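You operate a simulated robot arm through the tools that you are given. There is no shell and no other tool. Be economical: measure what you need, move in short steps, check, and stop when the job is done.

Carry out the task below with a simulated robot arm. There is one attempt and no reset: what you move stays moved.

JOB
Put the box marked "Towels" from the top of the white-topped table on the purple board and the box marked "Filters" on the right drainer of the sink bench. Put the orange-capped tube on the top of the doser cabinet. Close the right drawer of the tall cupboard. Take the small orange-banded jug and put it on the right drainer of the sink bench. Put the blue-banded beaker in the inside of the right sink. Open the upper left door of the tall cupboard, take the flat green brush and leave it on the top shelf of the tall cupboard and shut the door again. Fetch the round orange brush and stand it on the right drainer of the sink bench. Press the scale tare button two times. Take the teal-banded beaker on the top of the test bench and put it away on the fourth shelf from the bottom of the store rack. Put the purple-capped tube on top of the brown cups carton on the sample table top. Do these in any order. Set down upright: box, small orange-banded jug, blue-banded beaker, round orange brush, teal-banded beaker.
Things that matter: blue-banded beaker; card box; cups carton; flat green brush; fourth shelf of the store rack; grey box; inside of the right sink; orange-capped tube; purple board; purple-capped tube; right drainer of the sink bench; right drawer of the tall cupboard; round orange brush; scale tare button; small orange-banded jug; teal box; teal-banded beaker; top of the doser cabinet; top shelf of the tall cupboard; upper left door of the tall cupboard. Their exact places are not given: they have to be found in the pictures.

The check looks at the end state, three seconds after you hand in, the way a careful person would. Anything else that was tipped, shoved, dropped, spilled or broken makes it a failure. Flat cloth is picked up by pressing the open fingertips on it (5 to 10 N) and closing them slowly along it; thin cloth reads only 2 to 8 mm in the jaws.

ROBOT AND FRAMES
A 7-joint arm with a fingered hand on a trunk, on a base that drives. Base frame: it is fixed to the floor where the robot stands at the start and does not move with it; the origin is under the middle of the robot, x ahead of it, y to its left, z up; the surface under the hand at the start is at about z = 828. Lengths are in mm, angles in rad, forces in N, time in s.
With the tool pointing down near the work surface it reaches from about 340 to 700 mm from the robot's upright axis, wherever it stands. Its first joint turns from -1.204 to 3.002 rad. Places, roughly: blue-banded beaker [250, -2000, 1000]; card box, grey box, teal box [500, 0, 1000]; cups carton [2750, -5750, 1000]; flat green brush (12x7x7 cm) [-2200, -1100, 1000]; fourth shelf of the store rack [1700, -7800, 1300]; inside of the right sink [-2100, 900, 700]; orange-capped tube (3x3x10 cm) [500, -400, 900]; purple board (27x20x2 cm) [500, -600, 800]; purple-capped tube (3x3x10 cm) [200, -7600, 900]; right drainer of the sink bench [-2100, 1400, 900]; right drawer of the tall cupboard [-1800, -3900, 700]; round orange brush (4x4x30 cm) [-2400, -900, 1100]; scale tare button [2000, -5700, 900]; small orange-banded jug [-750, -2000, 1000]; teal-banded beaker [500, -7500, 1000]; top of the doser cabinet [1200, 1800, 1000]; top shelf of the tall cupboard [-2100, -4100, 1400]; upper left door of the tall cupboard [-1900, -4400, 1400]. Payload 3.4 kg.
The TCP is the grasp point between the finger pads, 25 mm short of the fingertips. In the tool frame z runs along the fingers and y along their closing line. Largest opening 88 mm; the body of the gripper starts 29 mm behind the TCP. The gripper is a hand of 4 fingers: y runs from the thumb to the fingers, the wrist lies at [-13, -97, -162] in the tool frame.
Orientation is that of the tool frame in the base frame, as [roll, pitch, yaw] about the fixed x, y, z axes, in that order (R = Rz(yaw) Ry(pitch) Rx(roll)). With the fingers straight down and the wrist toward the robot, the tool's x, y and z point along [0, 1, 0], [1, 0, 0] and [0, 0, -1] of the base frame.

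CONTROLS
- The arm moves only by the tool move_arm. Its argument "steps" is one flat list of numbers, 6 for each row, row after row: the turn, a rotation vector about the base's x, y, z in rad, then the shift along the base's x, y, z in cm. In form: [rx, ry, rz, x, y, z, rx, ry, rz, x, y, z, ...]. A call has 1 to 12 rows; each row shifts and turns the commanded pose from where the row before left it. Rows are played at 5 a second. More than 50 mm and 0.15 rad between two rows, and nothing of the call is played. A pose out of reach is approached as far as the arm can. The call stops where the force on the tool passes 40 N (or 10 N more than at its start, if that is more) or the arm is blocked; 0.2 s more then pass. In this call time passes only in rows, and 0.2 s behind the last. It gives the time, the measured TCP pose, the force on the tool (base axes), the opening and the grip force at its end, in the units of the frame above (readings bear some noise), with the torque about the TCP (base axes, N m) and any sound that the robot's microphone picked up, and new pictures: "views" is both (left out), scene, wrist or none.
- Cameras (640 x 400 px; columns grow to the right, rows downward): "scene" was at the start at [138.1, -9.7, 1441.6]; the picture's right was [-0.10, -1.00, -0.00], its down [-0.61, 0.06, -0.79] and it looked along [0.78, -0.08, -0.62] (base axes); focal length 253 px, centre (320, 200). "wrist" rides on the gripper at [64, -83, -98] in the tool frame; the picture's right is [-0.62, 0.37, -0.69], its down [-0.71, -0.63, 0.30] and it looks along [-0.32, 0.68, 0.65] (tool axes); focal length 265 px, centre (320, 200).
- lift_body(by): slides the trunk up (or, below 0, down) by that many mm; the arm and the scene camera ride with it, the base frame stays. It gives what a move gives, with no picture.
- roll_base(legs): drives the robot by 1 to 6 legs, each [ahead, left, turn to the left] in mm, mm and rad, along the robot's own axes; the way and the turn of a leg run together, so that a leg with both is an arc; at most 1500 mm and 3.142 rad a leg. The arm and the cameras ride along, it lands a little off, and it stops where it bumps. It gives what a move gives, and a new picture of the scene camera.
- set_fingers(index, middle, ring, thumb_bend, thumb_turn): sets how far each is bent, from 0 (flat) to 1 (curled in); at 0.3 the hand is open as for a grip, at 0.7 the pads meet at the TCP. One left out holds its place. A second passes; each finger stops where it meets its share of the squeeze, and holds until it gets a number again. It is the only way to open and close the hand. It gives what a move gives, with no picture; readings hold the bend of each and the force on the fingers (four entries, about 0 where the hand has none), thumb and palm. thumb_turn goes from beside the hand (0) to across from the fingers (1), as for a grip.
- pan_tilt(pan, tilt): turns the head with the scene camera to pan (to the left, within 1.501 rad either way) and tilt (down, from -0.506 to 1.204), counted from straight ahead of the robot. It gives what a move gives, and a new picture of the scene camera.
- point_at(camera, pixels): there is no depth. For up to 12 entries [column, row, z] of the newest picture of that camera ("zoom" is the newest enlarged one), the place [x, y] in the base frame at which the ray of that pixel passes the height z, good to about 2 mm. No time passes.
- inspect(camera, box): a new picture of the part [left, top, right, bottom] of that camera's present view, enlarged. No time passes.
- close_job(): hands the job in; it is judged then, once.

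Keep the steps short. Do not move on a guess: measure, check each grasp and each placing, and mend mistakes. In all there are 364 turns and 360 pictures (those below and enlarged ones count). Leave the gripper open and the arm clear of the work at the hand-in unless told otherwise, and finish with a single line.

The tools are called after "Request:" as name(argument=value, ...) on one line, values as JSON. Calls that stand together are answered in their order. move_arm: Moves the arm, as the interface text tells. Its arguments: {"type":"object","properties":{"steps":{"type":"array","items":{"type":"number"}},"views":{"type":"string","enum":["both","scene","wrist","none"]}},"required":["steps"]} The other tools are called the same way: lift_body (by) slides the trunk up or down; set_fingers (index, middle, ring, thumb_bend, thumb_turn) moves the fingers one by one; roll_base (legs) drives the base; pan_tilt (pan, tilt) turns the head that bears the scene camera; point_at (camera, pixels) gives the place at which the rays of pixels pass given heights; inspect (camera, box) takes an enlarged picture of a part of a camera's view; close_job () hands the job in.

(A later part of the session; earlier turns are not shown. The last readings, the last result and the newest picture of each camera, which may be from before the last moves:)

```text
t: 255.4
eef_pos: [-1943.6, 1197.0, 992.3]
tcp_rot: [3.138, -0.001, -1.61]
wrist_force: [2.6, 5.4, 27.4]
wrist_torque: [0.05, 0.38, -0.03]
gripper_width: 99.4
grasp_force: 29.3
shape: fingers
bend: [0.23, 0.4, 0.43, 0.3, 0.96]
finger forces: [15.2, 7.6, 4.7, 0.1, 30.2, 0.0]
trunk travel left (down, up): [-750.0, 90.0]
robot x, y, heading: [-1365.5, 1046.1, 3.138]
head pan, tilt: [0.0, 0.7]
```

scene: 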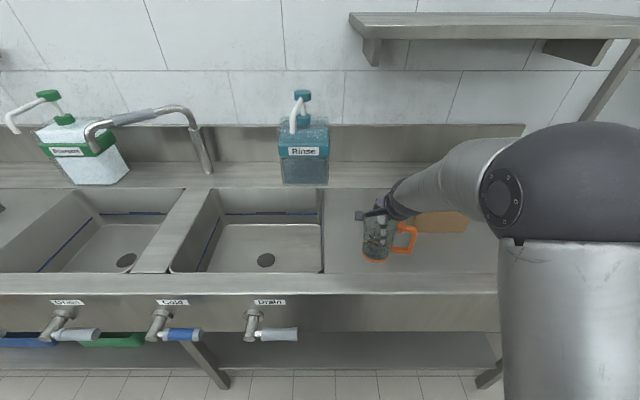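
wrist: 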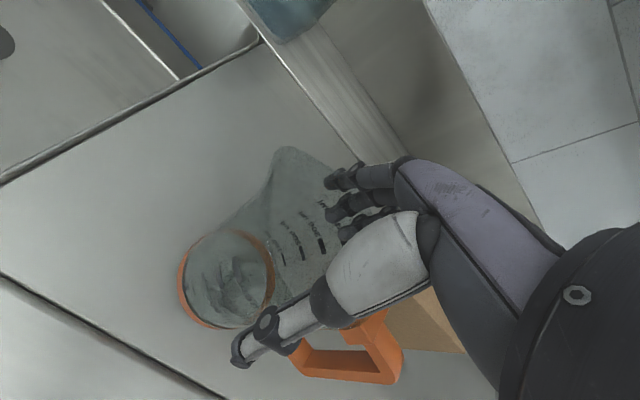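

Contact at z≈993. Relieve 6 mm and release.

Request:
move_arm(steps=[0, 0, 0, 0, 0, 0.3, 0, 0, 0, 0, 0, 0.2], views="none")

Request:
set_fingers(index=0.18, middle=0.2, ring=0.2, thumb_bend=0.18)

Request:
move_arm(steps=[0, 0, 0, 0, 0, 1, 0, 0, 0, 0, 0, 2, 0, 0, 0, 0, 0, 4, 0, 0, 0, 0, 0, 4, 0, 0, 0, 0, 0, 4, 0, 0, 0, 0, 0, 3])

```text
t: 256.1
eef_pos: [-1944.5, 1196.3, 992.0]
tcp_rot: [-3.132, -0.002, -1.609]
wrist_force: [0.2, 3.7, 15.1]
wrist_torque: [0.09, 0.46, -0.1]
gripper_width: 98.9
grasp_force: 25.6
shape: fingers
bend: [0.23, 0.4, 0.43, 0.31, 0.96]
finger forces: [13.6, 7.7, 4.7, 0.0, 23.9, 0.1]
trunk travel left (down, up): [-750.0, 90.0]
robot x, y, heading: [-1365.2, 1043.9, 3.142]
head pan, tilt: [0.0, 0.7]
```

```text
t: 257.1
eef_pos: [-1945.6, 1196.5, 992.2]
tcp_rot: [-3.133, -0.002, -1.611]
wrist_force: [0.2, -0.6, -0.2]
wrist_torque: [-0.02, -0.05, 0.02]
gripper_width: 108.8
grasp_force: 0.1
shape: fingers
bend: [0.18, 0.2, 0.2, 0.17, 0.98]
finger forces: [0.6, 0.0, 0.1, 0.0, 0.8, 0.0]
trunk travel left (down, up): [-750.0, 90.0]
robot x, y, heading: [-1367.5, 1045.9, 3.138]
head pan, tilt: [0.0, 0.7]
```

```text
t: 258.4
eef_pos: [-1946.6, 1195.9, 1171.9]
tcp_rot: [-3.134, -0.002, -1.611]
wrist_force: [-0.2, -0.3, 0.3]
wrist_torque: [0.0, 0.01, 0.0]
gripper_width: 107.4
grasp_force: 0.0
shape: fingers
bend: [0.18, 0.2, 0.2, 0.18, 0.98]
finger forces: [0.0, 0.0, 0.1, 0.0, 0.1, 0.1]
trunk travel left (down, up): [-750.0, 90.0]
robot x, y, heading: [-1367.5, 1044.5, 3.142]
head pan, tilt: [0.0, 0.7]
```

scene: 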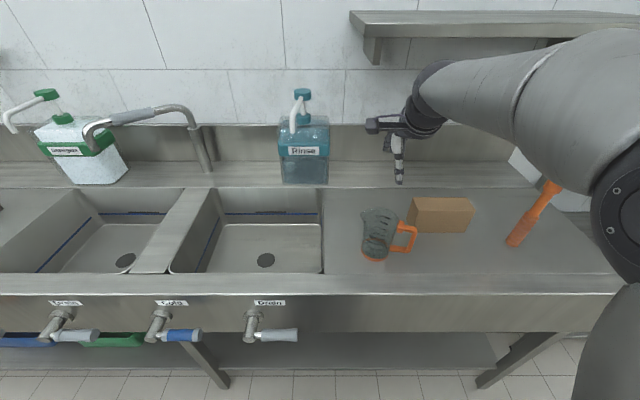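
wrist: 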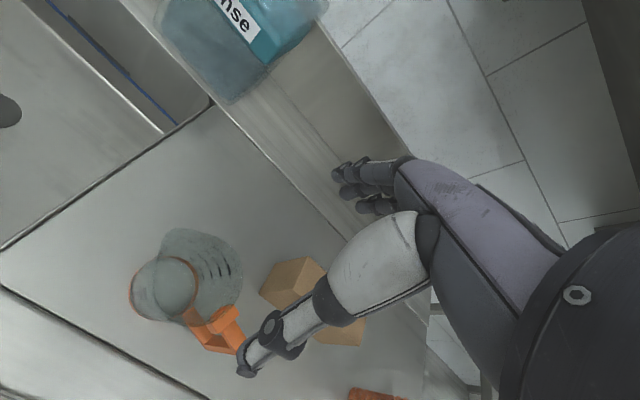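

The jug stands on the drainer. Now the blue-banded beaker. Raise the hand, drive back to the Lids table facing −y.

Request:
move_arm(steps=[0, 0, 0, 1, 0, 4, 0, 0, 0, 1, 0, 4, 0, 0, 0, 1, 0, 4], views="none")

Request:
roll_base(legs=[[-350, 0, 0], [0, 0, 1.54], [1100, 0, 0], [1000, 0, 0]])

Request:
pan_tilt(pan=0.9, tilt=0.6)

```text
t: 259.2
eef_pos: [-1915.2, 1197.0, 1291.6]
tcp_rot: [-3.136, -0.003, -1.61]
wrist_force: [0.7, 0.3, 0.0]
wrist_torque: [0.0, -0.01, 0.01]
gripper_width: 107.3
grasp_force: 0.1
shape: fingers
bend: [0.18, 0.2, 0.2, 0.18, 0.98]
finger forces: [0.1, 0.0, 0.0, 0.1, 0.0, 0.0]
trunk travel left (down, up): [-750.0, 90.0]
robot x, y, heading: [-1364.4, 1046.4, 3.141]
head pan, tilt: [0.0, 0.7]
```

```text
t: 275.5
eef_pos: [-1168.5, -1639.4, 1290.9]
tcp_rot: [-3.134, -0.002, -0.036]
wrist_force: [-0.3, -0.4, -0.3]
wrist_torque: [0.01, -0.01, 0.0]
gripper_width: 107.5
grasp_force: 0.1
shape: fingers
bend: [0.18, 0.2, 0.2, 0.18, 0.98]
finger forces: [0.0, 0.0, 0.1, 0.0, 0.1, 0.0]
trunk travel left (down, up): [-750.0, 90.0]
robot x, y, heading: [-1014.7, -1085.8, -1.565]
head pan, tilt: [0.0, 0.7]
```

scene: 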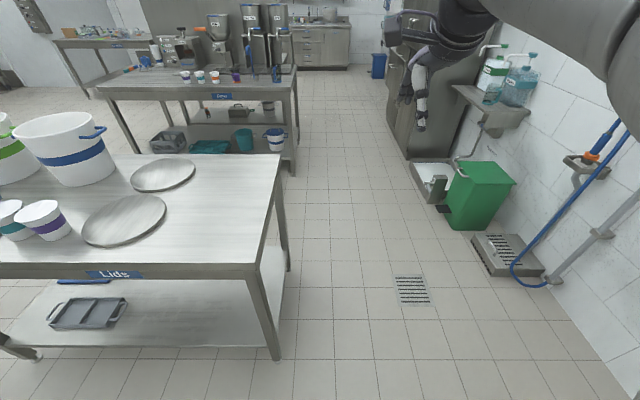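

```text
t: 276.7
eef_pos: [-1167.5, -1638.9, 1291.1]
tcp_rot: [-3.132, -0.002, -0.038]
wrist_force: [0.1, 0.0, -0.2]
wrist_torque: [0.0, -0.02, 0.0]
gripper_width: 107.5
grasp_force: 0.1
shape: fingers
bend: [0.18, 0.2, 0.2, 0.18, 0.98]
finger forces: [0.1, 0.0, 0.1, 0.0, 0.1, 0.0]
trunk travel left (down, up): [-750.0, 90.0]
robot x, y, heading: [-1016.0, -1089.9, -1.568]
head pan, tilt: [0.901, 0.6]
```

scene: 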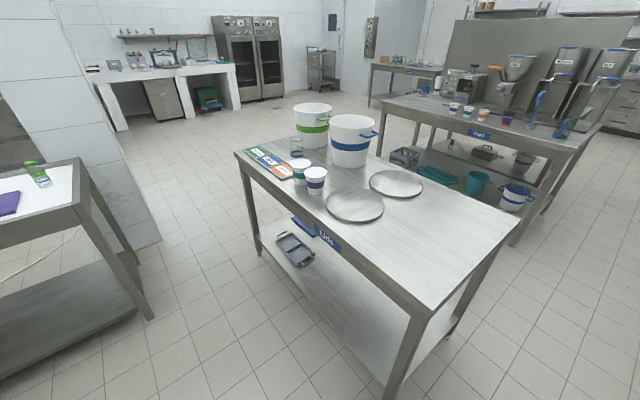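

Request:
point_at(camera="scene", pixels=[[78, 158, 835], [82, 207, 835], [150, 318, 0], [160, 241, 0], [258, 254, 0], [235, 153, 840], [296, 157, 840], [296, 155, 830], [415, 315, 840], [518, 220, 840], [300, 146, 1090], [267, 165, 845]])

Request:
inspect(camera="scene", box=[220, 90, 400, 230])

```text
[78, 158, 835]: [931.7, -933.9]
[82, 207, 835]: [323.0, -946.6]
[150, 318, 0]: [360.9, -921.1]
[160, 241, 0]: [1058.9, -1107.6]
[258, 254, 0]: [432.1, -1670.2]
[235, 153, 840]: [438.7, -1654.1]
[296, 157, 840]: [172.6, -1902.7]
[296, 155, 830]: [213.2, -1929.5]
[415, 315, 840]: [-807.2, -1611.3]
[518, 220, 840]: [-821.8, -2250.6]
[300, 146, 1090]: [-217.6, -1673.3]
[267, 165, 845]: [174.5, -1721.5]
```

```text
2.86 times, centred on (310, 160) of scene
```

zoom: 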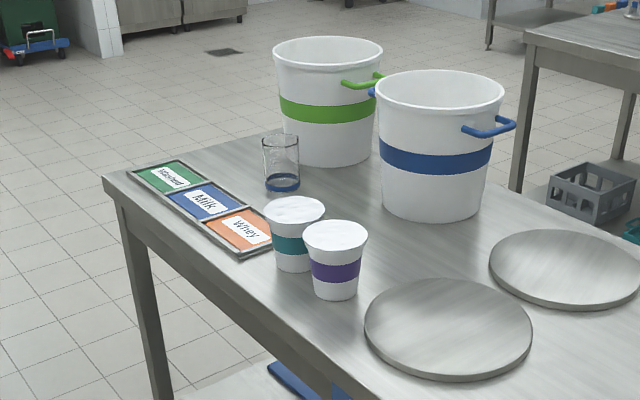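

Request:
point_at(camera="zoom", pixels=[[282, 184, 842], [266, 182, 842], [300, 182, 842], [282, 192, 842], [325, 165, 842], [284, 148, 842], [372, 150, 842], [434, 222, 842], [384, 200, 842], [294, 272, 842], [264, 140, 935], [300, 140, 935]])

```text
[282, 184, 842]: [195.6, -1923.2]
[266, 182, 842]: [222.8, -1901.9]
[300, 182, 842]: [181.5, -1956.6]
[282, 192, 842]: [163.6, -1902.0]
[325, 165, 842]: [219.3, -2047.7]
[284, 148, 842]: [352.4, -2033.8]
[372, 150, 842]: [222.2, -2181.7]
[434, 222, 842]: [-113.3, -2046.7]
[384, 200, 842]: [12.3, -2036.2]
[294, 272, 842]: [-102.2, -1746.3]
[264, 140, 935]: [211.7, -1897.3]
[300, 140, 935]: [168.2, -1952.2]
```

Corridor is 700 mm wide (y −945…−1650). Beaker at about (197,-1928), clear of the buckets. I drive to y≈−1345 then sideways left in two legs.

Request:
roll_base(legs=[[255, 0, 0], [0, 700, 0]])

Request:
pan_tilt(pan=0.3, tilt=0.9)

```text
t: 281.9
eef_pos: [-469.3, -1887.2, 1289.7]
tcp_rot: [-3.133, -0.001, -0.032]
wrist_force: [-0.8, 0.2, 0.5]
wrist_torque: [-0.02, -0.02, -0.02]
gripper_width: 107.3
grasp_force: 0.0
shape: fingers
bend: [0.18, 0.2, 0.2, 0.18, 0.98]
finger forces: [0.1, 0.0, 0.1, 0.1, 0.0, 0.1]
trunk travel left (down, up): [-750.0, 90.0]
robot x, y, heading: [-324.9, -1339.6, -1.564]
head pan, tilt: [0.901, 0.6]
```

scene: 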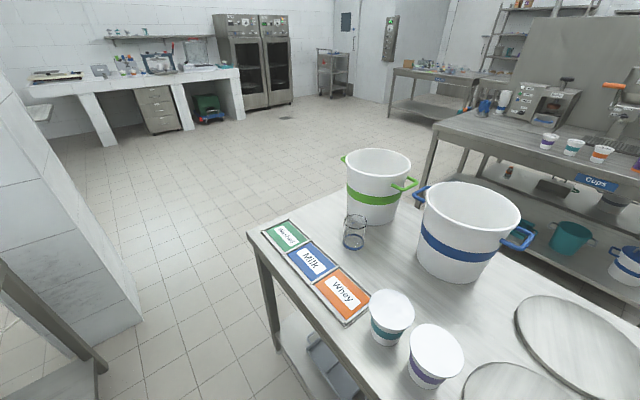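

```text
t: 282.9
eef_pos: [-469.0, -1888.3, 1290.8]
tcp_rot: [-3.133, -0.002, -0.033]
wrist_force: [-0.1, -0.1, 0.1]
wrist_torque: [-0.01, -0.04, -0.02]
gripper_width: 107.6
grasp_force: 0.0
shape: fingers
bend: [0.18, 0.2, 0.2, 0.18, 0.98]
finger forces: [0.0, 0.0, 0.0, 0.0, 0.0, 0.0]
trunk travel left (down, up): [-750.0, 90.0]
robot x, y, heading: [-324.9, -1333.3, -1.568]
head pan, tilt: [0.3, 0.901]
```

scene: 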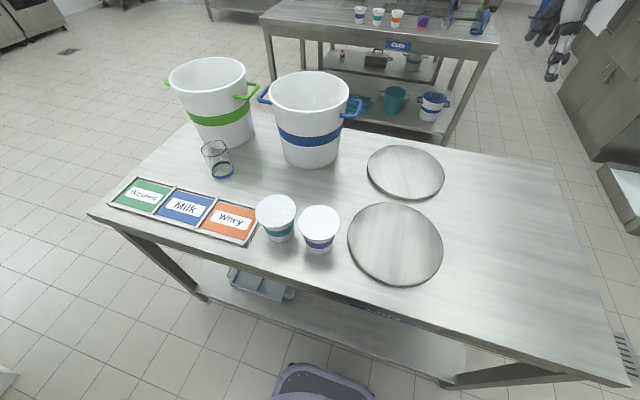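

Continue left 650 and look again.

Request:
roll_base(legs=[[0, 650, 0]])

Request:
pan_tilt(pan=-0.1, tilt=0.9)

```text
t: 286.5
eef_pos: [182.8, -1880.3, 1290.8]
tcp_rot: [-3.133, -0.001, -0.015]
wrist_force: [-0.1, 0.4, 0.7]
wrist_torque: [0.01, -0.02, -0.04]
gripper_width: 107.4
grasp_force: 0.0
shape: fingers
bend: [0.18, 0.2, 0.2, 0.18, 0.98]
finger forces: [0.1, 0.0, 0.1, 0.0, 0.0, 0.1]
trunk travel left (down, up): [-750.0, 90.0]
robot x, y, heading: [322.1, -1323.3, -1.55]
head pan, tilt: [0.3, 0.901]
```

scene: 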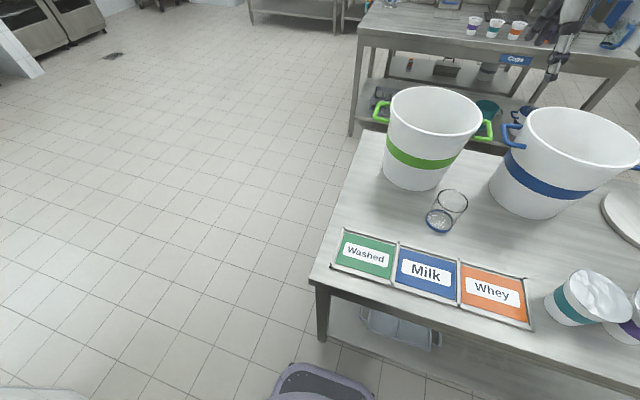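

```text
t: 287.4
eef_pos: [182.8, -1880.2, 1291.2]
tcp_rot: [-3.134, -0.003, -0.014]
wrist_force: [-1.2, 0.4, -0.4]
wrist_torque: [0.03, -0.01, 0.0]
gripper_width: 107.3
grasp_force: 0.0
shape: fingers
bend: [0.18, 0.2, 0.2, 0.18, 0.98]
finger forces: [0.0, 0.0, 0.0, 0.1, 0.0, 0.1]
trunk travel left (down, up): [-750.0, 90.0]
robot x, y, heading: [321.4, -1328.3, -1.547]
head pan, tilt: [-0.099, 0.901]
```

scene: 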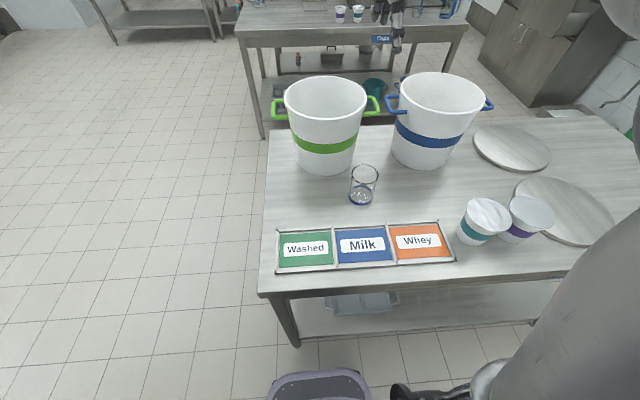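

Request:
point_at(camera="scene", pixels=[[361, 204, 832], [349, 197, 832], [373, 195, 832], [361, 187, 832], [364, 176, 930], [325, 173, 832], [304, 164, 832], [356, 164, 832], [393, 152, 832], [320, 372, 200], [318, 78, 1060]])

Request:
move_arm(steps=[0, 0, 0.015, 1, -1.5, -4, 0, 0, 0, 0.5, -1.5, -4, 0, 0, 0, 0, -1.5, -4])

```text
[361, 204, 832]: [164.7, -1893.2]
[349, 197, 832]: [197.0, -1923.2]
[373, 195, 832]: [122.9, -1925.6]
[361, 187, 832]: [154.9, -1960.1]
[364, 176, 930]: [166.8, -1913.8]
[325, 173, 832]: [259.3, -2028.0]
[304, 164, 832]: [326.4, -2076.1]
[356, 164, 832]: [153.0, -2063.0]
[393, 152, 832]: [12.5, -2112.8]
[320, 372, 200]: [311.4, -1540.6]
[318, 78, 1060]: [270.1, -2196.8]
```

```text
t: 288.2
eef_pos: [202.2, -1926.9, 1168.2]
tcp_rot: [-3.13, -0.002, 0.002]
wrist_force: [0.0, -0.6, -0.5]
wrist_torque: [0.0, 0.04, -0.01]
gripper_width: 107.5
grasp_force: 0.0
shape: fingers
bend: [0.18, 0.2, 0.2, 0.18, 0.98]
finger forces: [0.0, 0.0, 0.1, 0.0, 0.1, 0.0]
trunk travel left (down, up): [-750.0, 90.0]
robot x, y, heading: [319.9, -1324.4, -1.546]
head pan, tilt: [-0.099, 0.901]
```

scene: 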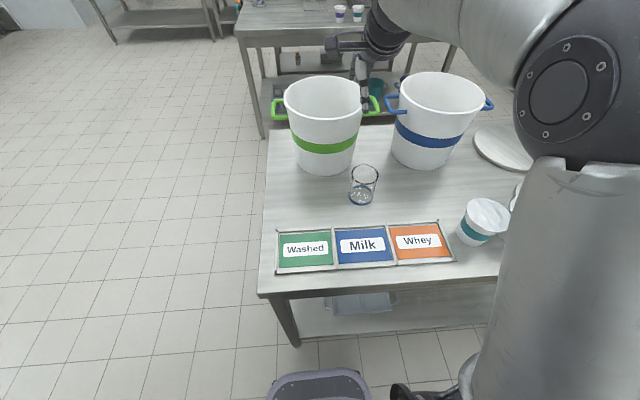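
wrist: 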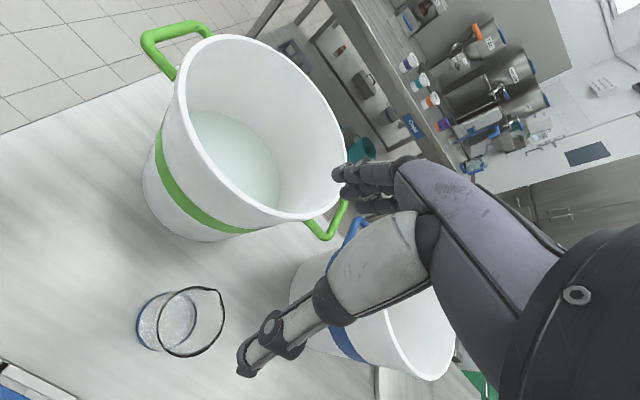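

Request:
inspect(camera="wrist", box=[110, 180, 380, 380])

Request:
point_at(camera="wrist", pixels=[[165, 323, 832], [140, 328, 832], [163, 350, 832], [195, 318, 832], [190, 322, 925], [190, 322, 935], [224, 297, 930], [158, 338, 930], [325, 238, 1050], [345, 190, 1060]])

```text
2.00 times, centred on (245, 280) of wrist
```

zoom: 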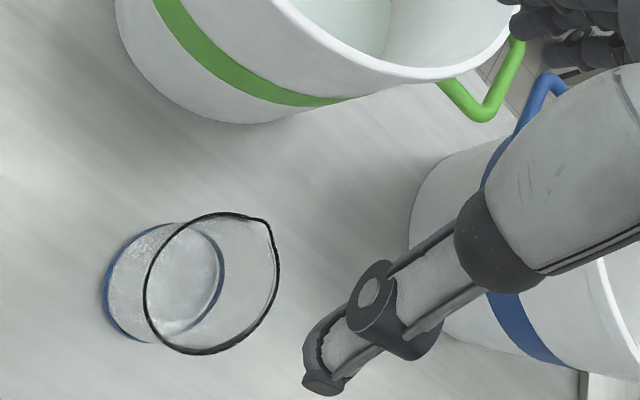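

```text
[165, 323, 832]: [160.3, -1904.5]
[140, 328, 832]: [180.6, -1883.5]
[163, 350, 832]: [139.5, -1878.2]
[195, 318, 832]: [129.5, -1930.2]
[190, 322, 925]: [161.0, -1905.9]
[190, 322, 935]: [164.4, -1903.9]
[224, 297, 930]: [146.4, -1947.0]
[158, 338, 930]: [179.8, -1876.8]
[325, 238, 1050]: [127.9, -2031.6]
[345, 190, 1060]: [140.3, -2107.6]
```

Beaker centre about (161,-1907), rim ≈ z 935. Move over and lower to z≈1010.

Request:
move_arm(steps=[0, 0, 0, -2, 1, -4, 0, 0, 0, -2, 0.9, -4, 0, 0, 0, 0, 0, -4, 0, 0, 0, 0, 0, -3])

```text
t: 289.2
eef_pos: [159.0, -1906.4, 1019.5]
tcp_rot: [-3.134, -0.002, 0.0]
wrist_force: [0.0, 0.2, 0.9]
wrist_torque: [-0.02, 0.01, -0.04]
gripper_width: 107.3
grasp_force: 0.1
shape: fingers
bend: [0.18, 0.2, 0.2, 0.18, 0.98]
finger forces: [0.0, 0.1, 0.1, 0.0, 0.1, 0.0]
trunk travel left (down, up): [-750.0, 90.0]
robot x, y, heading: [323.6, -1323.8, -1.549]
head pan, tilt: [-0.099, 0.901]
```

scene: 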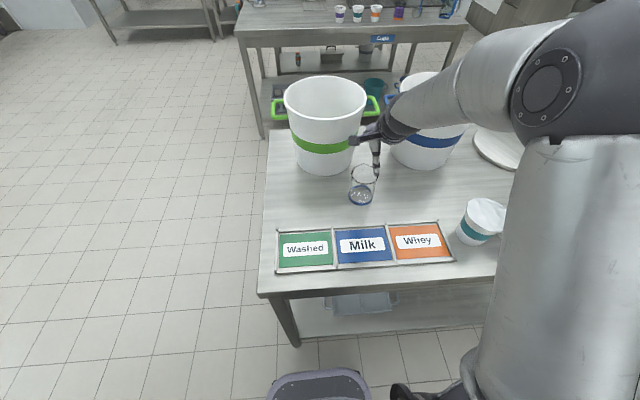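
wrist: 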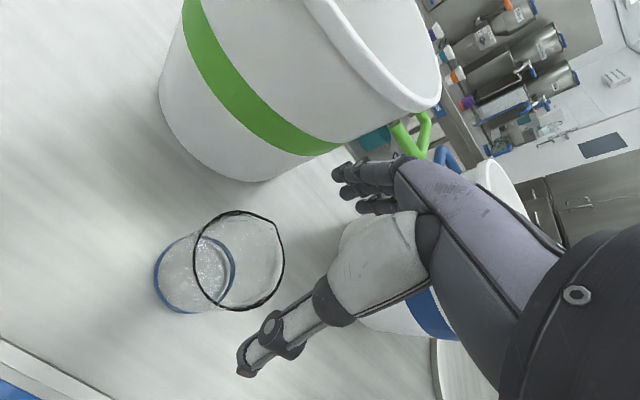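

Request:
point_at(camera="wrist", pixels=[[239, 260, 930], [239, 260, 945], [196, 272, 840], [196, 272, 850], [281, 239, 940], [198, 286, 940], [330, 150, 832]])

```text
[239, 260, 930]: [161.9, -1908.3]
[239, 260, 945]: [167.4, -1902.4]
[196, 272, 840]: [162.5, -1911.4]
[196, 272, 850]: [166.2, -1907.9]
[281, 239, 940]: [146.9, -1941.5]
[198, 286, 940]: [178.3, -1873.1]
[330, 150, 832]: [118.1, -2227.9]
```

Request:
move_arm(steps=[0, 0, 0, 0.4, -0.2, -3, 0, 0, 0, 0, 0, -2, 0, 0, 0, 0, 0, -1.5], views="wrist")

```text
t: 290.0
eef_pos: [161.6, -1906.3, 954.9]
tcp_rot: [-3.133, -0.002, -0.001]
wrist_force: [-0.2, 0.2, -0.6]
wrist_torque: [-0.02, 0.02, -0.02]
gripper_width: 107.6
grasp_force: 0.1
shape: fingers
bend: [0.18, 0.2, 0.2, 0.18, 0.98]
finger forces: [0.1, 0.0, 0.0, 0.0, 0.0, 0.0]
trunk travel left (down, up): [-750.0, 90.0]
robot x, y, heading: [320.2, -1321.3, -1.544]
head pan, tilt: [-0.099, 0.901]
```

wrist: 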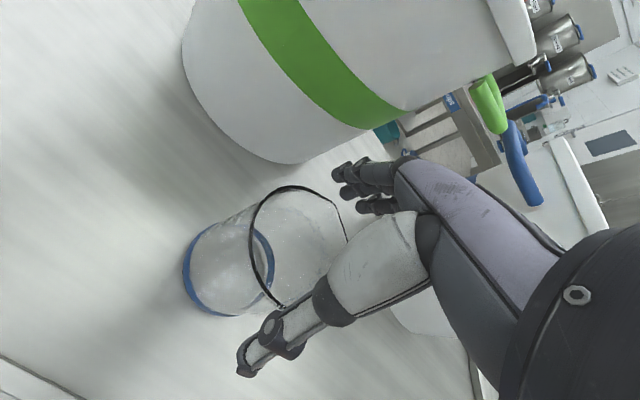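

Request:
move_arm(steps=[0, 0, 0, 0, 0, -0.7, 0, 0, 0, 0, 0, -0.7, 0, 0, 0, 0, 0, -0.5], views="none")

```text
t: 290.8
eef_pos: [163.2, -1908.3, 936.0]
tcp_rot: [-3.135, -0.002, 0.0]
wrist_force: [0.0, 0.4, -0.3]
wrist_torque: [0.02, 0.0, 0.02]
gripper_width: 107.5
grasp_force: 0.0
shape: fingers
bend: [0.18, 0.2, 0.2, 0.18, 0.98]
finger forces: [0.0, 0.0, 0.0, 0.0, 0.0, 0.1]
trunk travel left (down, up): [-750.0, 90.0]
robot x, y, heading: [323.4, -1326.3, -1.545]
head pan, tilt: [-0.099, 0.901]
```

Down another 8, then close gently.

Request:
move_arm(steps=[0, 0, 0, 0, 0, -0.4, 0, 0, 0, 0, 0, -0.4], views="none")

Request:
set_fingers(index=0.45, middle=0.48, ring=0.48, thumb_bend=0.44)

Request:
inspect(camera="wrist", box=[150, 130, 470, 400])

```text
t: 291.4
eef_pos: [162.1, -1907.8, 927.6]
tcp_rot: [-3.135, -0.002, 0.003]
wrist_force: [-0.7, 1.8, 2.0]
wrist_torque: [0.07, 0.03, 0.0]
gripper_width: 108.4
grasp_force: 1.0
shape: fingers
bend: [0.18, 0.2, 0.2, 0.17, 0.98]
finger forces: [0.1, 0.0, 0.0, 0.1, 2.3, 0.0]
trunk travel left (down, up): [-750.0, 90.0]
robot x, y, heading: [325.7, -1326.7, -1.545]
head pan, tilt: [-0.099, 0.901]
```

```text
t: 292.4
eef_pos: [162.4, -1908.1, 929.2]
tcp_rot: [-3.135, -0.003, 0.0]
wrist_force: [-0.8, -1.2, 8.4]
wrist_torque: [-0.19, -0.04, 0.04]
gripper_width: 85.9
grasp_force: 20.0
shape: fingers
bend: [0.27, 0.44, 0.48, 0.36, 0.97]
finger forces: [17.6, 3.2, 0.0, 0.1, 20.0, 0.1]
trunk travel left (down, up): [-750.0, 90.0]
robot x, y, heading: [320.0, -1325.7, -1.545]
head pan, tilt: [-0.099, 0.901]
```

```text
1.48 times, centred on (310, 265) of wrist
```

zoom: 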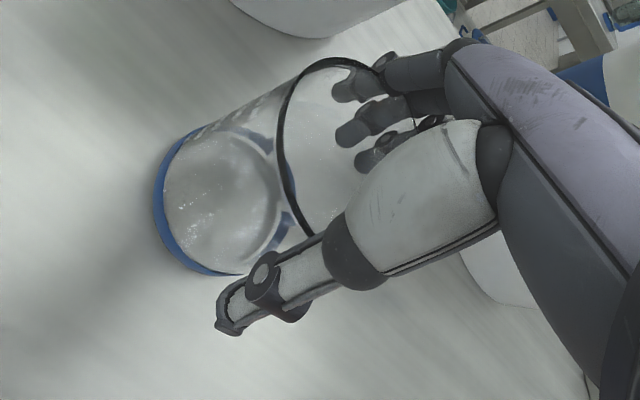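

Bring middle and ring in a bit more, then test lift.

Request:
set_fingers(middle=0.56, ring=0.58, thumb_bend=0.48)

Request:
move_arm(steps=[0, 0, 0, 0, 0, 0.7, 0, 0, 0, 0, 0, 1, 0, 0, 0, 0, 0, 1])

```text
t: 293.4
eef_pos: [163.1, -1906.7, 928.8]
tcp_rot: [-3.135, -0.001, 0.0]
wrist_force: [-0.3, -0.9, 11.4]
wrist_torque: [-0.35, 0.04, -0.01]
gripper_width: 84.9
grasp_force: 25.6
shape: fingers
bend: [0.27, 0.46, 0.54, 0.39, 0.96]
finger forces: [16.5, 6.7, 1.8, 0.0, 25.3, 0.0]
trunk travel left (down, up): [-750.0, 90.0]
robot x, y, heading: [320.1, -1324.3, -1.545]
head pan, tilt: [-0.099, 0.901]
```

```text
t: 294.2
eef_pos: [162.3, -1906.7, 954.7]
tcp_rot: [-3.132, -0.002, -0.001]
wrist_force: [-0.3, -0.9, -0.6]
wrist_torque: [-0.02, -0.01, 0.03]
gripper_width: 84.0
grasp_force: 21.5
shape: fingers
bend: [0.28, 0.47, 0.55, 0.39, 0.96]
finger forces: [12.8, 6.0, 1.5, 0.0, 23.0, 0.1]
trunk travel left (down, up): [-750.0, 90.0]
robot x, y, heading: [317.4, -1326.6, -1.545]
head pan, tilt: [-0.099, 0.901]
```

scene: 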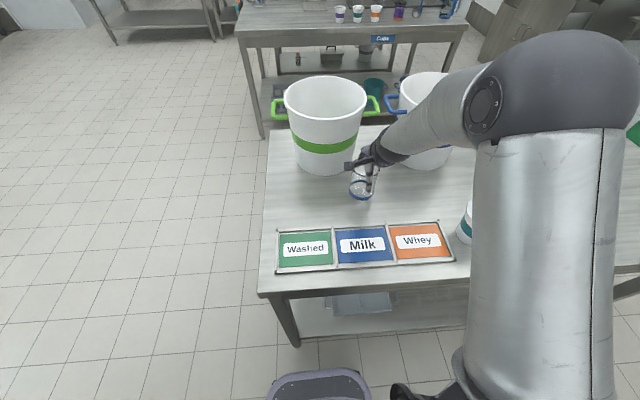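
wrist: 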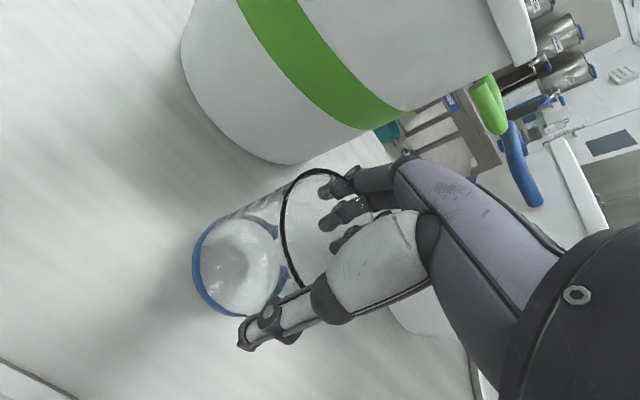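

Held. Raise to about 1290 and drive out of the corridor to the west.

Request:
move_arm(steps=[0, 0, 0, 0, 0.3, 4, 0, 0, 0, 0, 0.3, 4, 0, 0, 0, 0, 0.3, 4, 0, 0, 0, 0, 0.3, 4, 0, 0, 0, 0, 0.3, 4, 0, 0, 0, 0, 0.3, 4, 0, 0, 0, 0, 0.3, 4, 0, 0, 0, 0, 0.3, 4], views="none")

Request:
roll_base(legs=[[0, -1350, -0.02]])

```text
t: 296.0
eef_pos: [160.7, -1883.8, 1275.6]
tcp_rot: [-3.131, -0.002, 0.0]
wrist_force: [-0.3, -0.1, -1.2]
wrist_torque: [-0.01, 0.01, -0.03]
gripper_width: 83.1
grasp_force: 21.0
shape: fingers
bend: [0.28, 0.47, 0.55, 0.4, 0.96]
finger forces: [12.2, 6.0, 1.6, 0.0, 21.8, 0.0]
trunk travel left (down, up): [-750.0, 90.0]
robot x, y, heading: [320.2, -1327.5, -1.547]
head pan, tilt: [-0.099, 0.901]
```

```text
t: 302.8
eef_pos: [-1230.3, -1860.6, 1274.7]
tcp_rot: [-3.133, -0.002, -0.065]
wrist_force: [0.9, -0.8, -0.9]
wrist_torque: [-0.01, 0.0, 0.02]
gripper_width: 82.8
grasp_force: 20.6
shape: fingers
bend: [0.28, 0.47, 0.55, 0.4, 0.96]
finger forces: [12.2, 6.0, 1.5, 0.0, 21.8, 0.0]
trunk travel left (down, up): [-750.0, 90.0]
robot x, y, heading: [-1033.9, -1315.3, -1.615]
head pan, tilt: [-0.099, 0.901]
```

scene: 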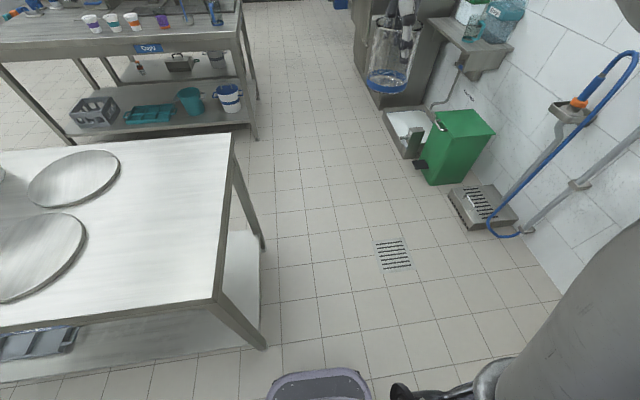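

Now turn right to face the bench and drive right along it to the right sink.

Request:
roll_base(legs=[[0, 0, -1.526], [0, -1000, 0], [0, -950, 0]])

Request:
pan_tilt(pan=-0.1, tilt=0.8)

```text
t: 316.1
eef_pos: [-1601.7, 803.8, 1276.1]
tcp_rot: [-3.134, -0.001, -1.597]
wrist_force: [-0.4, 0.3, 0.0]
wrist_torque: [-0.03, 0.01, -0.01]
gripper_width: 81.8
grasp_force: 20.4
shape: fingers
bend: [0.28, 0.48, 0.55, 0.4, 0.96]
finger forces: [11.3, 6.0, 1.6, 0.0, 20.9, 0.0]
trunk travel left (down, up): [-750.0, 90.0]
robot x, y, heading: [-1046.9, 630.3, 3.139]
head pan, tilt: [-0.099, 0.901]
```

scene: 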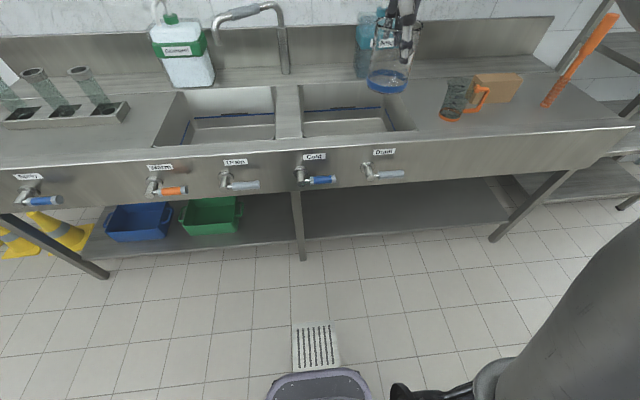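

```text
t: 316.8
eef_pos: [-1601.3, 802.1, 1273.7]
tcp_rot: [-3.132, -0.002, -1.598]
wrist_force: [-0.1, 0.1, -0.6]
wrist_torque: [0.02, 0.0, -0.02]
gripper_width: 81.9
grasp_force: 20.4
shape: fingers
bend: [0.28, 0.48, 0.55, 0.4, 0.96]
finger forces: [11.3, 6.0, 1.5, 0.0, 21.0, 0.0]
trunk travel left (down, up): [-750.0, 90.0]
robot x, y, heading: [-1044.3, 626.6, 3.134]
head pan, tilt: [-0.099, 0.799]
```

scene: 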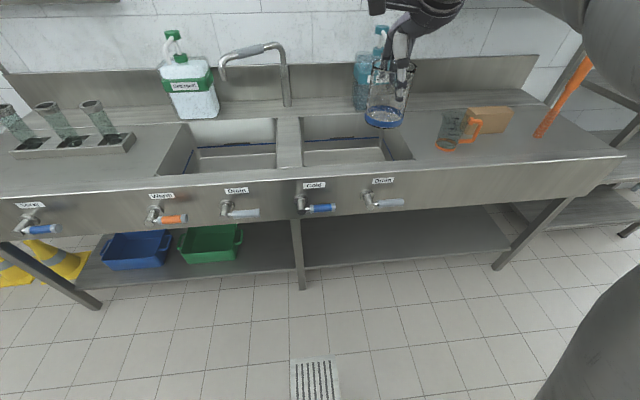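

Drive ahead 385 so the beaker is over the right sink, then lower.

Request:
roll_base(legs=[[385, 0, 0.007]])

Request:
move_arm(steps=[0, 0, 0, -1.5, 0, -4, 0, 0, 0, -1.5, 0, -4, 0, 0, 0, -1.5, 0, -4, 0, 0, 0, 0, 0, -4, 0, 0, 0, 0, 0, -4, 0, 0, 0, 0, 0, -4])

```text
t: 319.3
eef_pos: [-1990.1, 799.4, 1274.9]
tcp_rot: [-3.133, -0.002, -1.592]
wrist_force: [-0.7, -0.4, -1.1]
wrist_torque: [0.01, 0.0, 0.01]
gripper_width: 82.0
grasp_force: 19.8
shape: fingers
bend: [0.28, 0.48, 0.55, 0.4, 0.96]
finger forces: [11.3, 6.0, 1.6, 0.0, 20.9, 0.0]
trunk travel left (down, up): [-750.0, 90.0]
robot x, y, heading: [-1436.2, 626.9, -3.139]
head pan, tilt: [-0.099, 0.799]
```

scene: 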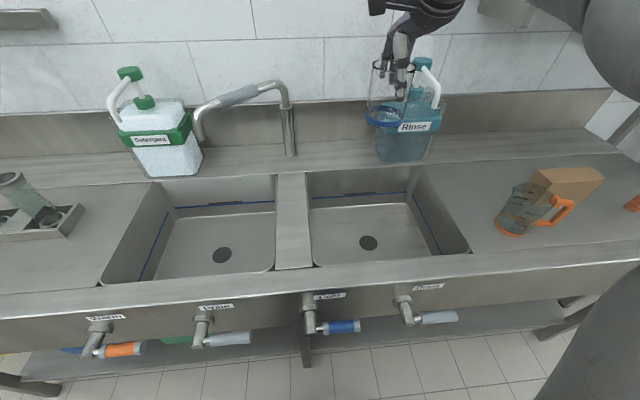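

```text
t: 320.7
eef_pos: [-2034.6, 799.8, 1032.5]
tcp_rot: [-3.134, -0.001, -1.592]
wrist_force: [-0.2, -0.4, -1.3]
wrist_torque: [0.01, 0.03, 0.02]
gripper_width: 79.4
grasp_force: 18.1
shape: fingers
bend: [0.28, 0.48, 0.55, 0.41, 0.96]
finger forces: [11.2, 6.0, 1.1, 0.0, 18.6, 0.1]
trunk travel left (down, up): [-750.0, 90.0]
robot x, y, heading: [-1432.3, 624.5, -3.134]
head pan, tilt: [-0.099, 0.799]
```

scene: 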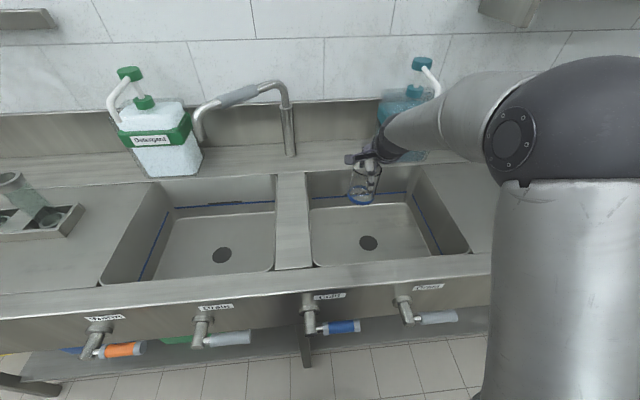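
wrist: 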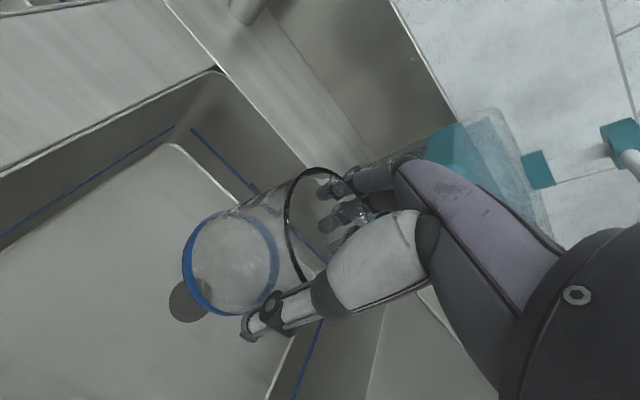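

Re-squeeze a little and measure the sink's bottom and drain (z≈700).

Request:
set_fingers(index=0.46, middle=0.57, ring=0.6, thumb_bend=0.5)

Request:
point_at(camera="scene", pixels=[[368, 243, 700], [312, 208, 700], [410, 203, 700], [313, 264, 700], [456, 252, 700], [368, 243, 650], [312, 208, 650], [410, 203, 650], [313, 172, 877]])

```text
t: 321.7
eef_pos: [-2033.7, 800.5, 1032.5]
tcp_rot: [-3.132, -0.003, -1.592]
wrist_force: [-0.7, 0.0, -1.2]
wrist_torque: [0.03, 0.03, 0.03]
gripper_width: 78.6
grasp_force: 23.0
shape: fingers
bend: [0.28, 0.48, 0.57, 0.42, 0.96]
finger forces: [13.4, 6.6, 2.2, 0.0, 23.0, 0.1]
trunk travel left (down, up): [-750.0, 90.0]
robot x, y, heading: [-1433.2, 623.3, -3.137]
head pan, tilt: [-0.099, 0.799]
```

```text
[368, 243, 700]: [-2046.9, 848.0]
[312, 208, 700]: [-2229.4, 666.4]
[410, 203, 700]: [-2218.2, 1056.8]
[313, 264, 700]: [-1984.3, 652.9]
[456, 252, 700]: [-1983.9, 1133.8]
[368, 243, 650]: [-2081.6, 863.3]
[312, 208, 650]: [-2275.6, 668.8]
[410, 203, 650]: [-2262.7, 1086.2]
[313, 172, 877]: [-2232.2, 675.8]
```

Sink floor z≈700, drain at (-2047,848). Go for (-2050,775); lower in stages.

Request:
move_arm(steps=[0, 0, 0.02, -0.8, -1.2, -4, 0, 0, 0, -0.8, -1.2, -4, 0, 0, 0, 0, 0, -4])

```text
t: 322.5
eef_pos: [-2050.3, 774.6, 912.5]
tcp_rot: [-3.133, -0.002, -1.569]
wrist_force: [-1.2, 0.0, -1.8]
wrist_torque: [0.02, 0.01, -0.02]
gripper_width: 78.3
grasp_force: 21.7
shape: fingers
bend: [0.28, 0.48, 0.57, 0.43, 0.96]
finger forces: [12.9, 6.7, 2.0, 0.0, 22.0, 0.0]
trunk travel left (down, up): [-750.0, 90.0]
robot x, y, heading: [-1434.2, 625.3, -3.134]
head pan, tilt: [-0.099, 0.799]
```

scene: 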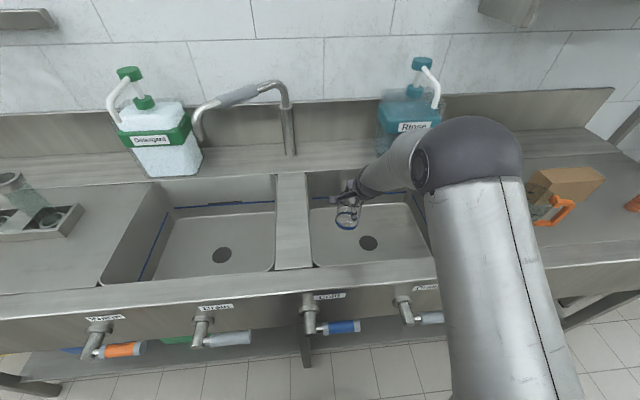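
wrist: 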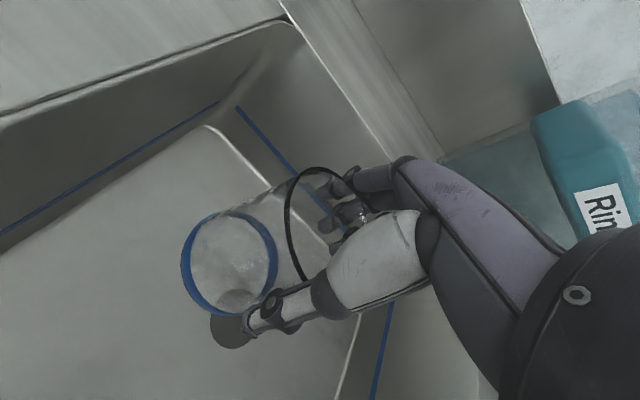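

Request:
move_arm(steps=[0, 0, 0, 0, 0, -3, 0, 0, 0, 0, 0, -3, 0, 0, 0, 0, 0, -2])

```text
t: 323.3
eef_pos: [-2048.6, 775.8, 834.0]
tcp_rot: [-3.133, -0.001, -1.571]
wrist_force: [0.1, 0.3, -1.2]
wrist_torque: [0.02, 0.0, 0.02]
gripper_width: 78.2
grasp_force: 21.7
shape: fingers
bend: [0.28, 0.48, 0.57, 0.43, 0.96]
finger forces: [12.6, 6.6, 2.1, 0.0, 21.6, 0.1]
trunk travel left (down, up): [-750.0, 90.0]
robot x, y, heading: [-1434.9, 625.5, -3.138]
head pan, tilt: [-0.099, 0.799]
```

scene: 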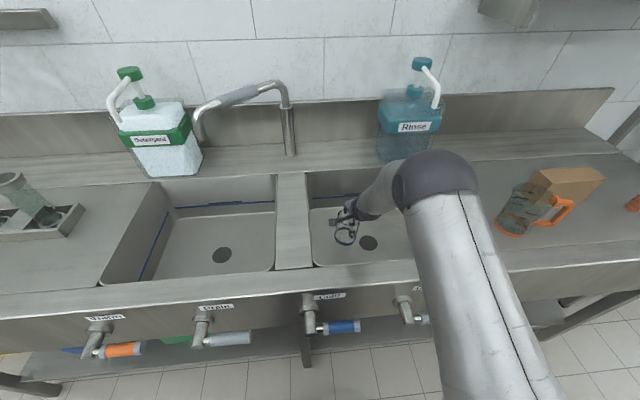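
wrist: 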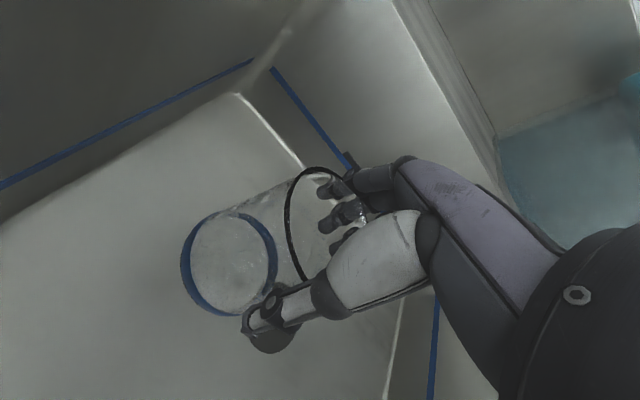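

Request:
move_arm(steps=[0, 0, 0, 0, 0, -1.5, 0, 0, 0, 0, 0, -1, 0, 0, 0, 0, 0, -0.5, 0, 0, 0, 0, 0, -0.4], views="scene")

```text
t: 324.3
eef_pos: [-2050.6, 775.8, 800.1]
tcp_rot: [-3.134, -0.001, -1.572]
wrist_force: [-0.3, -0.2, -1.8]
wrist_torque: [0.04, 0.0, 0.0]
gripper_width: 78.4
grasp_force: 21.0
shape: fingers
bend: [0.28, 0.49, 0.57, 0.43, 0.96]
finger forces: [12.8, 6.4, 2.0, 0.0, 21.5, 0.1]
trunk travel left (down, up): [-750.0, 90.0]
robot x, y, heading: [-1435.1, 630.3, -3.137]
head pan, tilt: [-0.099, 0.799]
```

scene: 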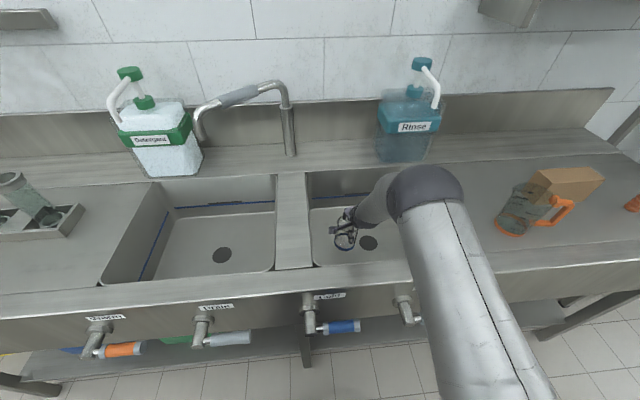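

Request:
move_arm(steps=[0, 0, 0, 0, 0, -0.4, 0, 0, 0, 0, 0, -0.3, 0, 0, 0, 0, 0, -0.3], views="none")

```text
t: 325.1
eef_pos: [-2050.3, 776.3, 791.6]
tcp_rot: [-3.132, 0.0, -1.571]
wrist_force: [0.7, -0.1, -0.9]
wrist_torque: [0.0, 0.02, 0.02]
gripper_width: 78.0
grasp_force: 21.2
shape: fingers
bend: [0.28, 0.49, 0.57, 0.43, 0.96]
finger forces: [12.7, 6.5, 2.0, 0.0, 21.4, 0.1]
trunk travel left (down, up): [-750.0, 90.0]
robot x, y, heading: [-1432.8, 627.9, -3.138]
head pan, tilt: [-0.099, 0.799]
```

Request:
move_arm(steps=[0, 0, 0, 0, 0, -0.3, 0, 0, 0, 0, 0, -0.3, 0, 0, 0, 0, 0, -0.3], views="wrist")

```text
t: 325.9
eef_pos: [-2050.2, 775.8, 782.0]
tcp_rot: [-3.133, -0.002, -1.571]
wrist_force: [-0.4, 0.0, -1.1]
wrist_torque: [-0.02, -0.01, -0.01]
gripper_width: 78.0
grasp_force: 21.2
shape: fingers
bend: [0.28, 0.49, 0.57, 0.43, 0.96]
finger forces: [12.7, 6.5, 2.1, 0.0, 21.4, 0.0]
trunk travel left (down, up): [-750.0, 90.0]
robot x, y, heading: [-1435.3, 627.8, -3.14]
head pan, tilt: [-0.099, 0.799]
```

wrist: 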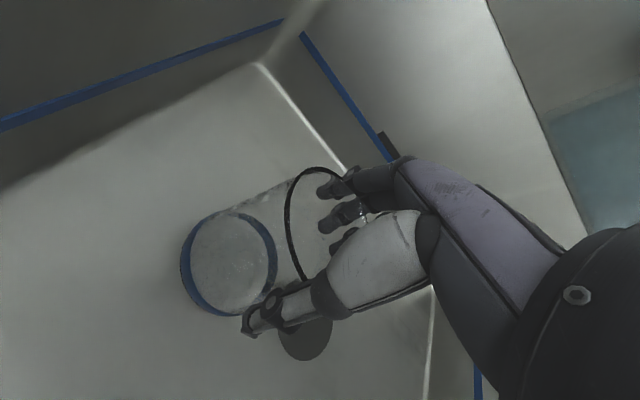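

Request:
point_at(camera="wrist", pixels=[[306, 340, 700], [306, 340, 680], [306, 340, 650], [260, 62, 680], [260, 62, 650]])

Request:
move_arm(steps=[0, 0, 0, 0, 0, -0.4, 0, 0, 0, 0, 0, -0.3, 0, 0, 0, 0, 0, -0.3], views="none")

```text
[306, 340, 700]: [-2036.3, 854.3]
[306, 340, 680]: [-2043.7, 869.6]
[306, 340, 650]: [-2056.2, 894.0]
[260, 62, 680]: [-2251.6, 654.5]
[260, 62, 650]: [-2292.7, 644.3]
```

```text
t: 326.7
eef_pos: [-2050.5, 774.0, 774.7]
tcp_rot: [-3.141, -0.001, -1.571]
wrist_force: [0.7, -1.3, 11.8]
wrist_torque: [0.03, 0.03, 0.01]
gripper_width: 78.6
grasp_force: 23.1
shape: fingers
bend: [0.28, 0.49, 0.57, 0.43, 0.96]
finger forces: [14.0, 6.1, 2.0, 0.1, 24.2, 0.1]
trunk travel left (down, up): [-750.0, 90.0]
robot x, y, heading: [-1434.5, 627.8, -3.135]
head pan, tilt: [-0.099, 0.799]
```

Contact on the sink floor (12 N). Relieve slightly, release, and rise.

Request:
move_arm(steps=[0, 0, 0, 0, 0, 0.2], views="none")

Request:
set_fingers(index=0.2, middle=0.22, ring=0.22, thumb_bend=0.2)

Request:
move_arm(steps=[0, 0, 0, 0, 0, 1, 0, 0, 0, 0, 0, 2, 0, 0, 0, 0, 0, 4, 0, 0, 0, 0, 0, 4, 0, 0, 0, 0, 0, 4, 0, 0, 0, 0, 0, 4, 0, 0, 0, 0, 0, 4, 0, 0, 0, 0, 0, 4, 0, 0, 0, 0.5, 0, 4, 0, 0, 0, 1, 0, 4])

```text
t: 327.1
eef_pos: [-2049.4, 775.0, 775.6]
tcp_rot: [-3.134, 0.0, -1.572]
wrist_force: [-0.3, -1.1, 6.9]
wrist_torque: [0.04, 0.16, 0.0]
gripper_width: 78.2
grasp_force: 22.9
shape: fingers
bend: [0.28, 0.49, 0.57, 0.43, 0.96]
finger forces: [14.3, 6.7, 2.3, 0.1, 22.4, 0.0]
trunk travel left (down, up): [-750.0, 90.0]
robot x, y, heading: [-1432.2, 625.8, -3.141]
head pan, tilt: [-0.099, 0.799]
```

```text
t: 328.1
eef_pos: [-2051.2, 777.4, 773.8]
tcp_rot: [-3.133, -0.002, -1.572]
wrist_force: [1.5, -0.1, 0.3]
wrist_torque: [-0.02, -0.02, -0.01]
gripper_width: 103.4
grasp_force: 0.1
shape: fingers
bend: [0.2, 0.22, 0.22, 0.2, 0.97]
finger forces: [0.0, 0.1, 0.1, 0.0, 0.1, 0.0]
trunk travel left (down, up): [-750.0, 90.0]
robot x, y, heading: [-1437.0, 623.4, -3.135]
head pan, tilt: [-0.099, 0.799]
```

```text
t: 330.3
eef_pos: [-2033.6, 778.0, 1124.8]
tcp_rot: [-3.134, -0.002, -1.57]
wrist_force: [-0.2, -0.3, -0.1]
wrist_torque: [0.01, -0.03, 0.02]
gripper_width: 103.4
grasp_force: 0.0
shape: fingers
bend: [0.2, 0.22, 0.22, 0.2, 0.97]
finger forces: [0.0, 0.1, 0.0, 0.0, 0.1, 0.0]
trunk travel left (down, up): [-750.0, 90.0]
robot x, y, heading: [-1435.7, 626.5, -3.131]
head pan, tilt: [-0.099, 0.799]
```

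scene: 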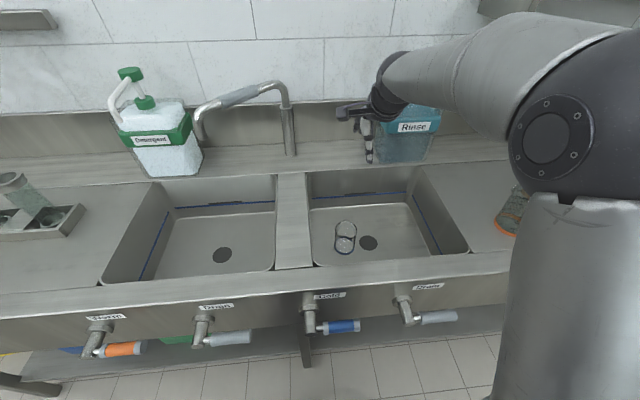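
wrist: 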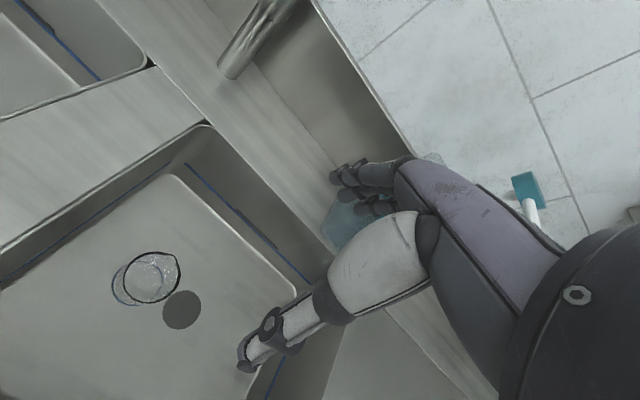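

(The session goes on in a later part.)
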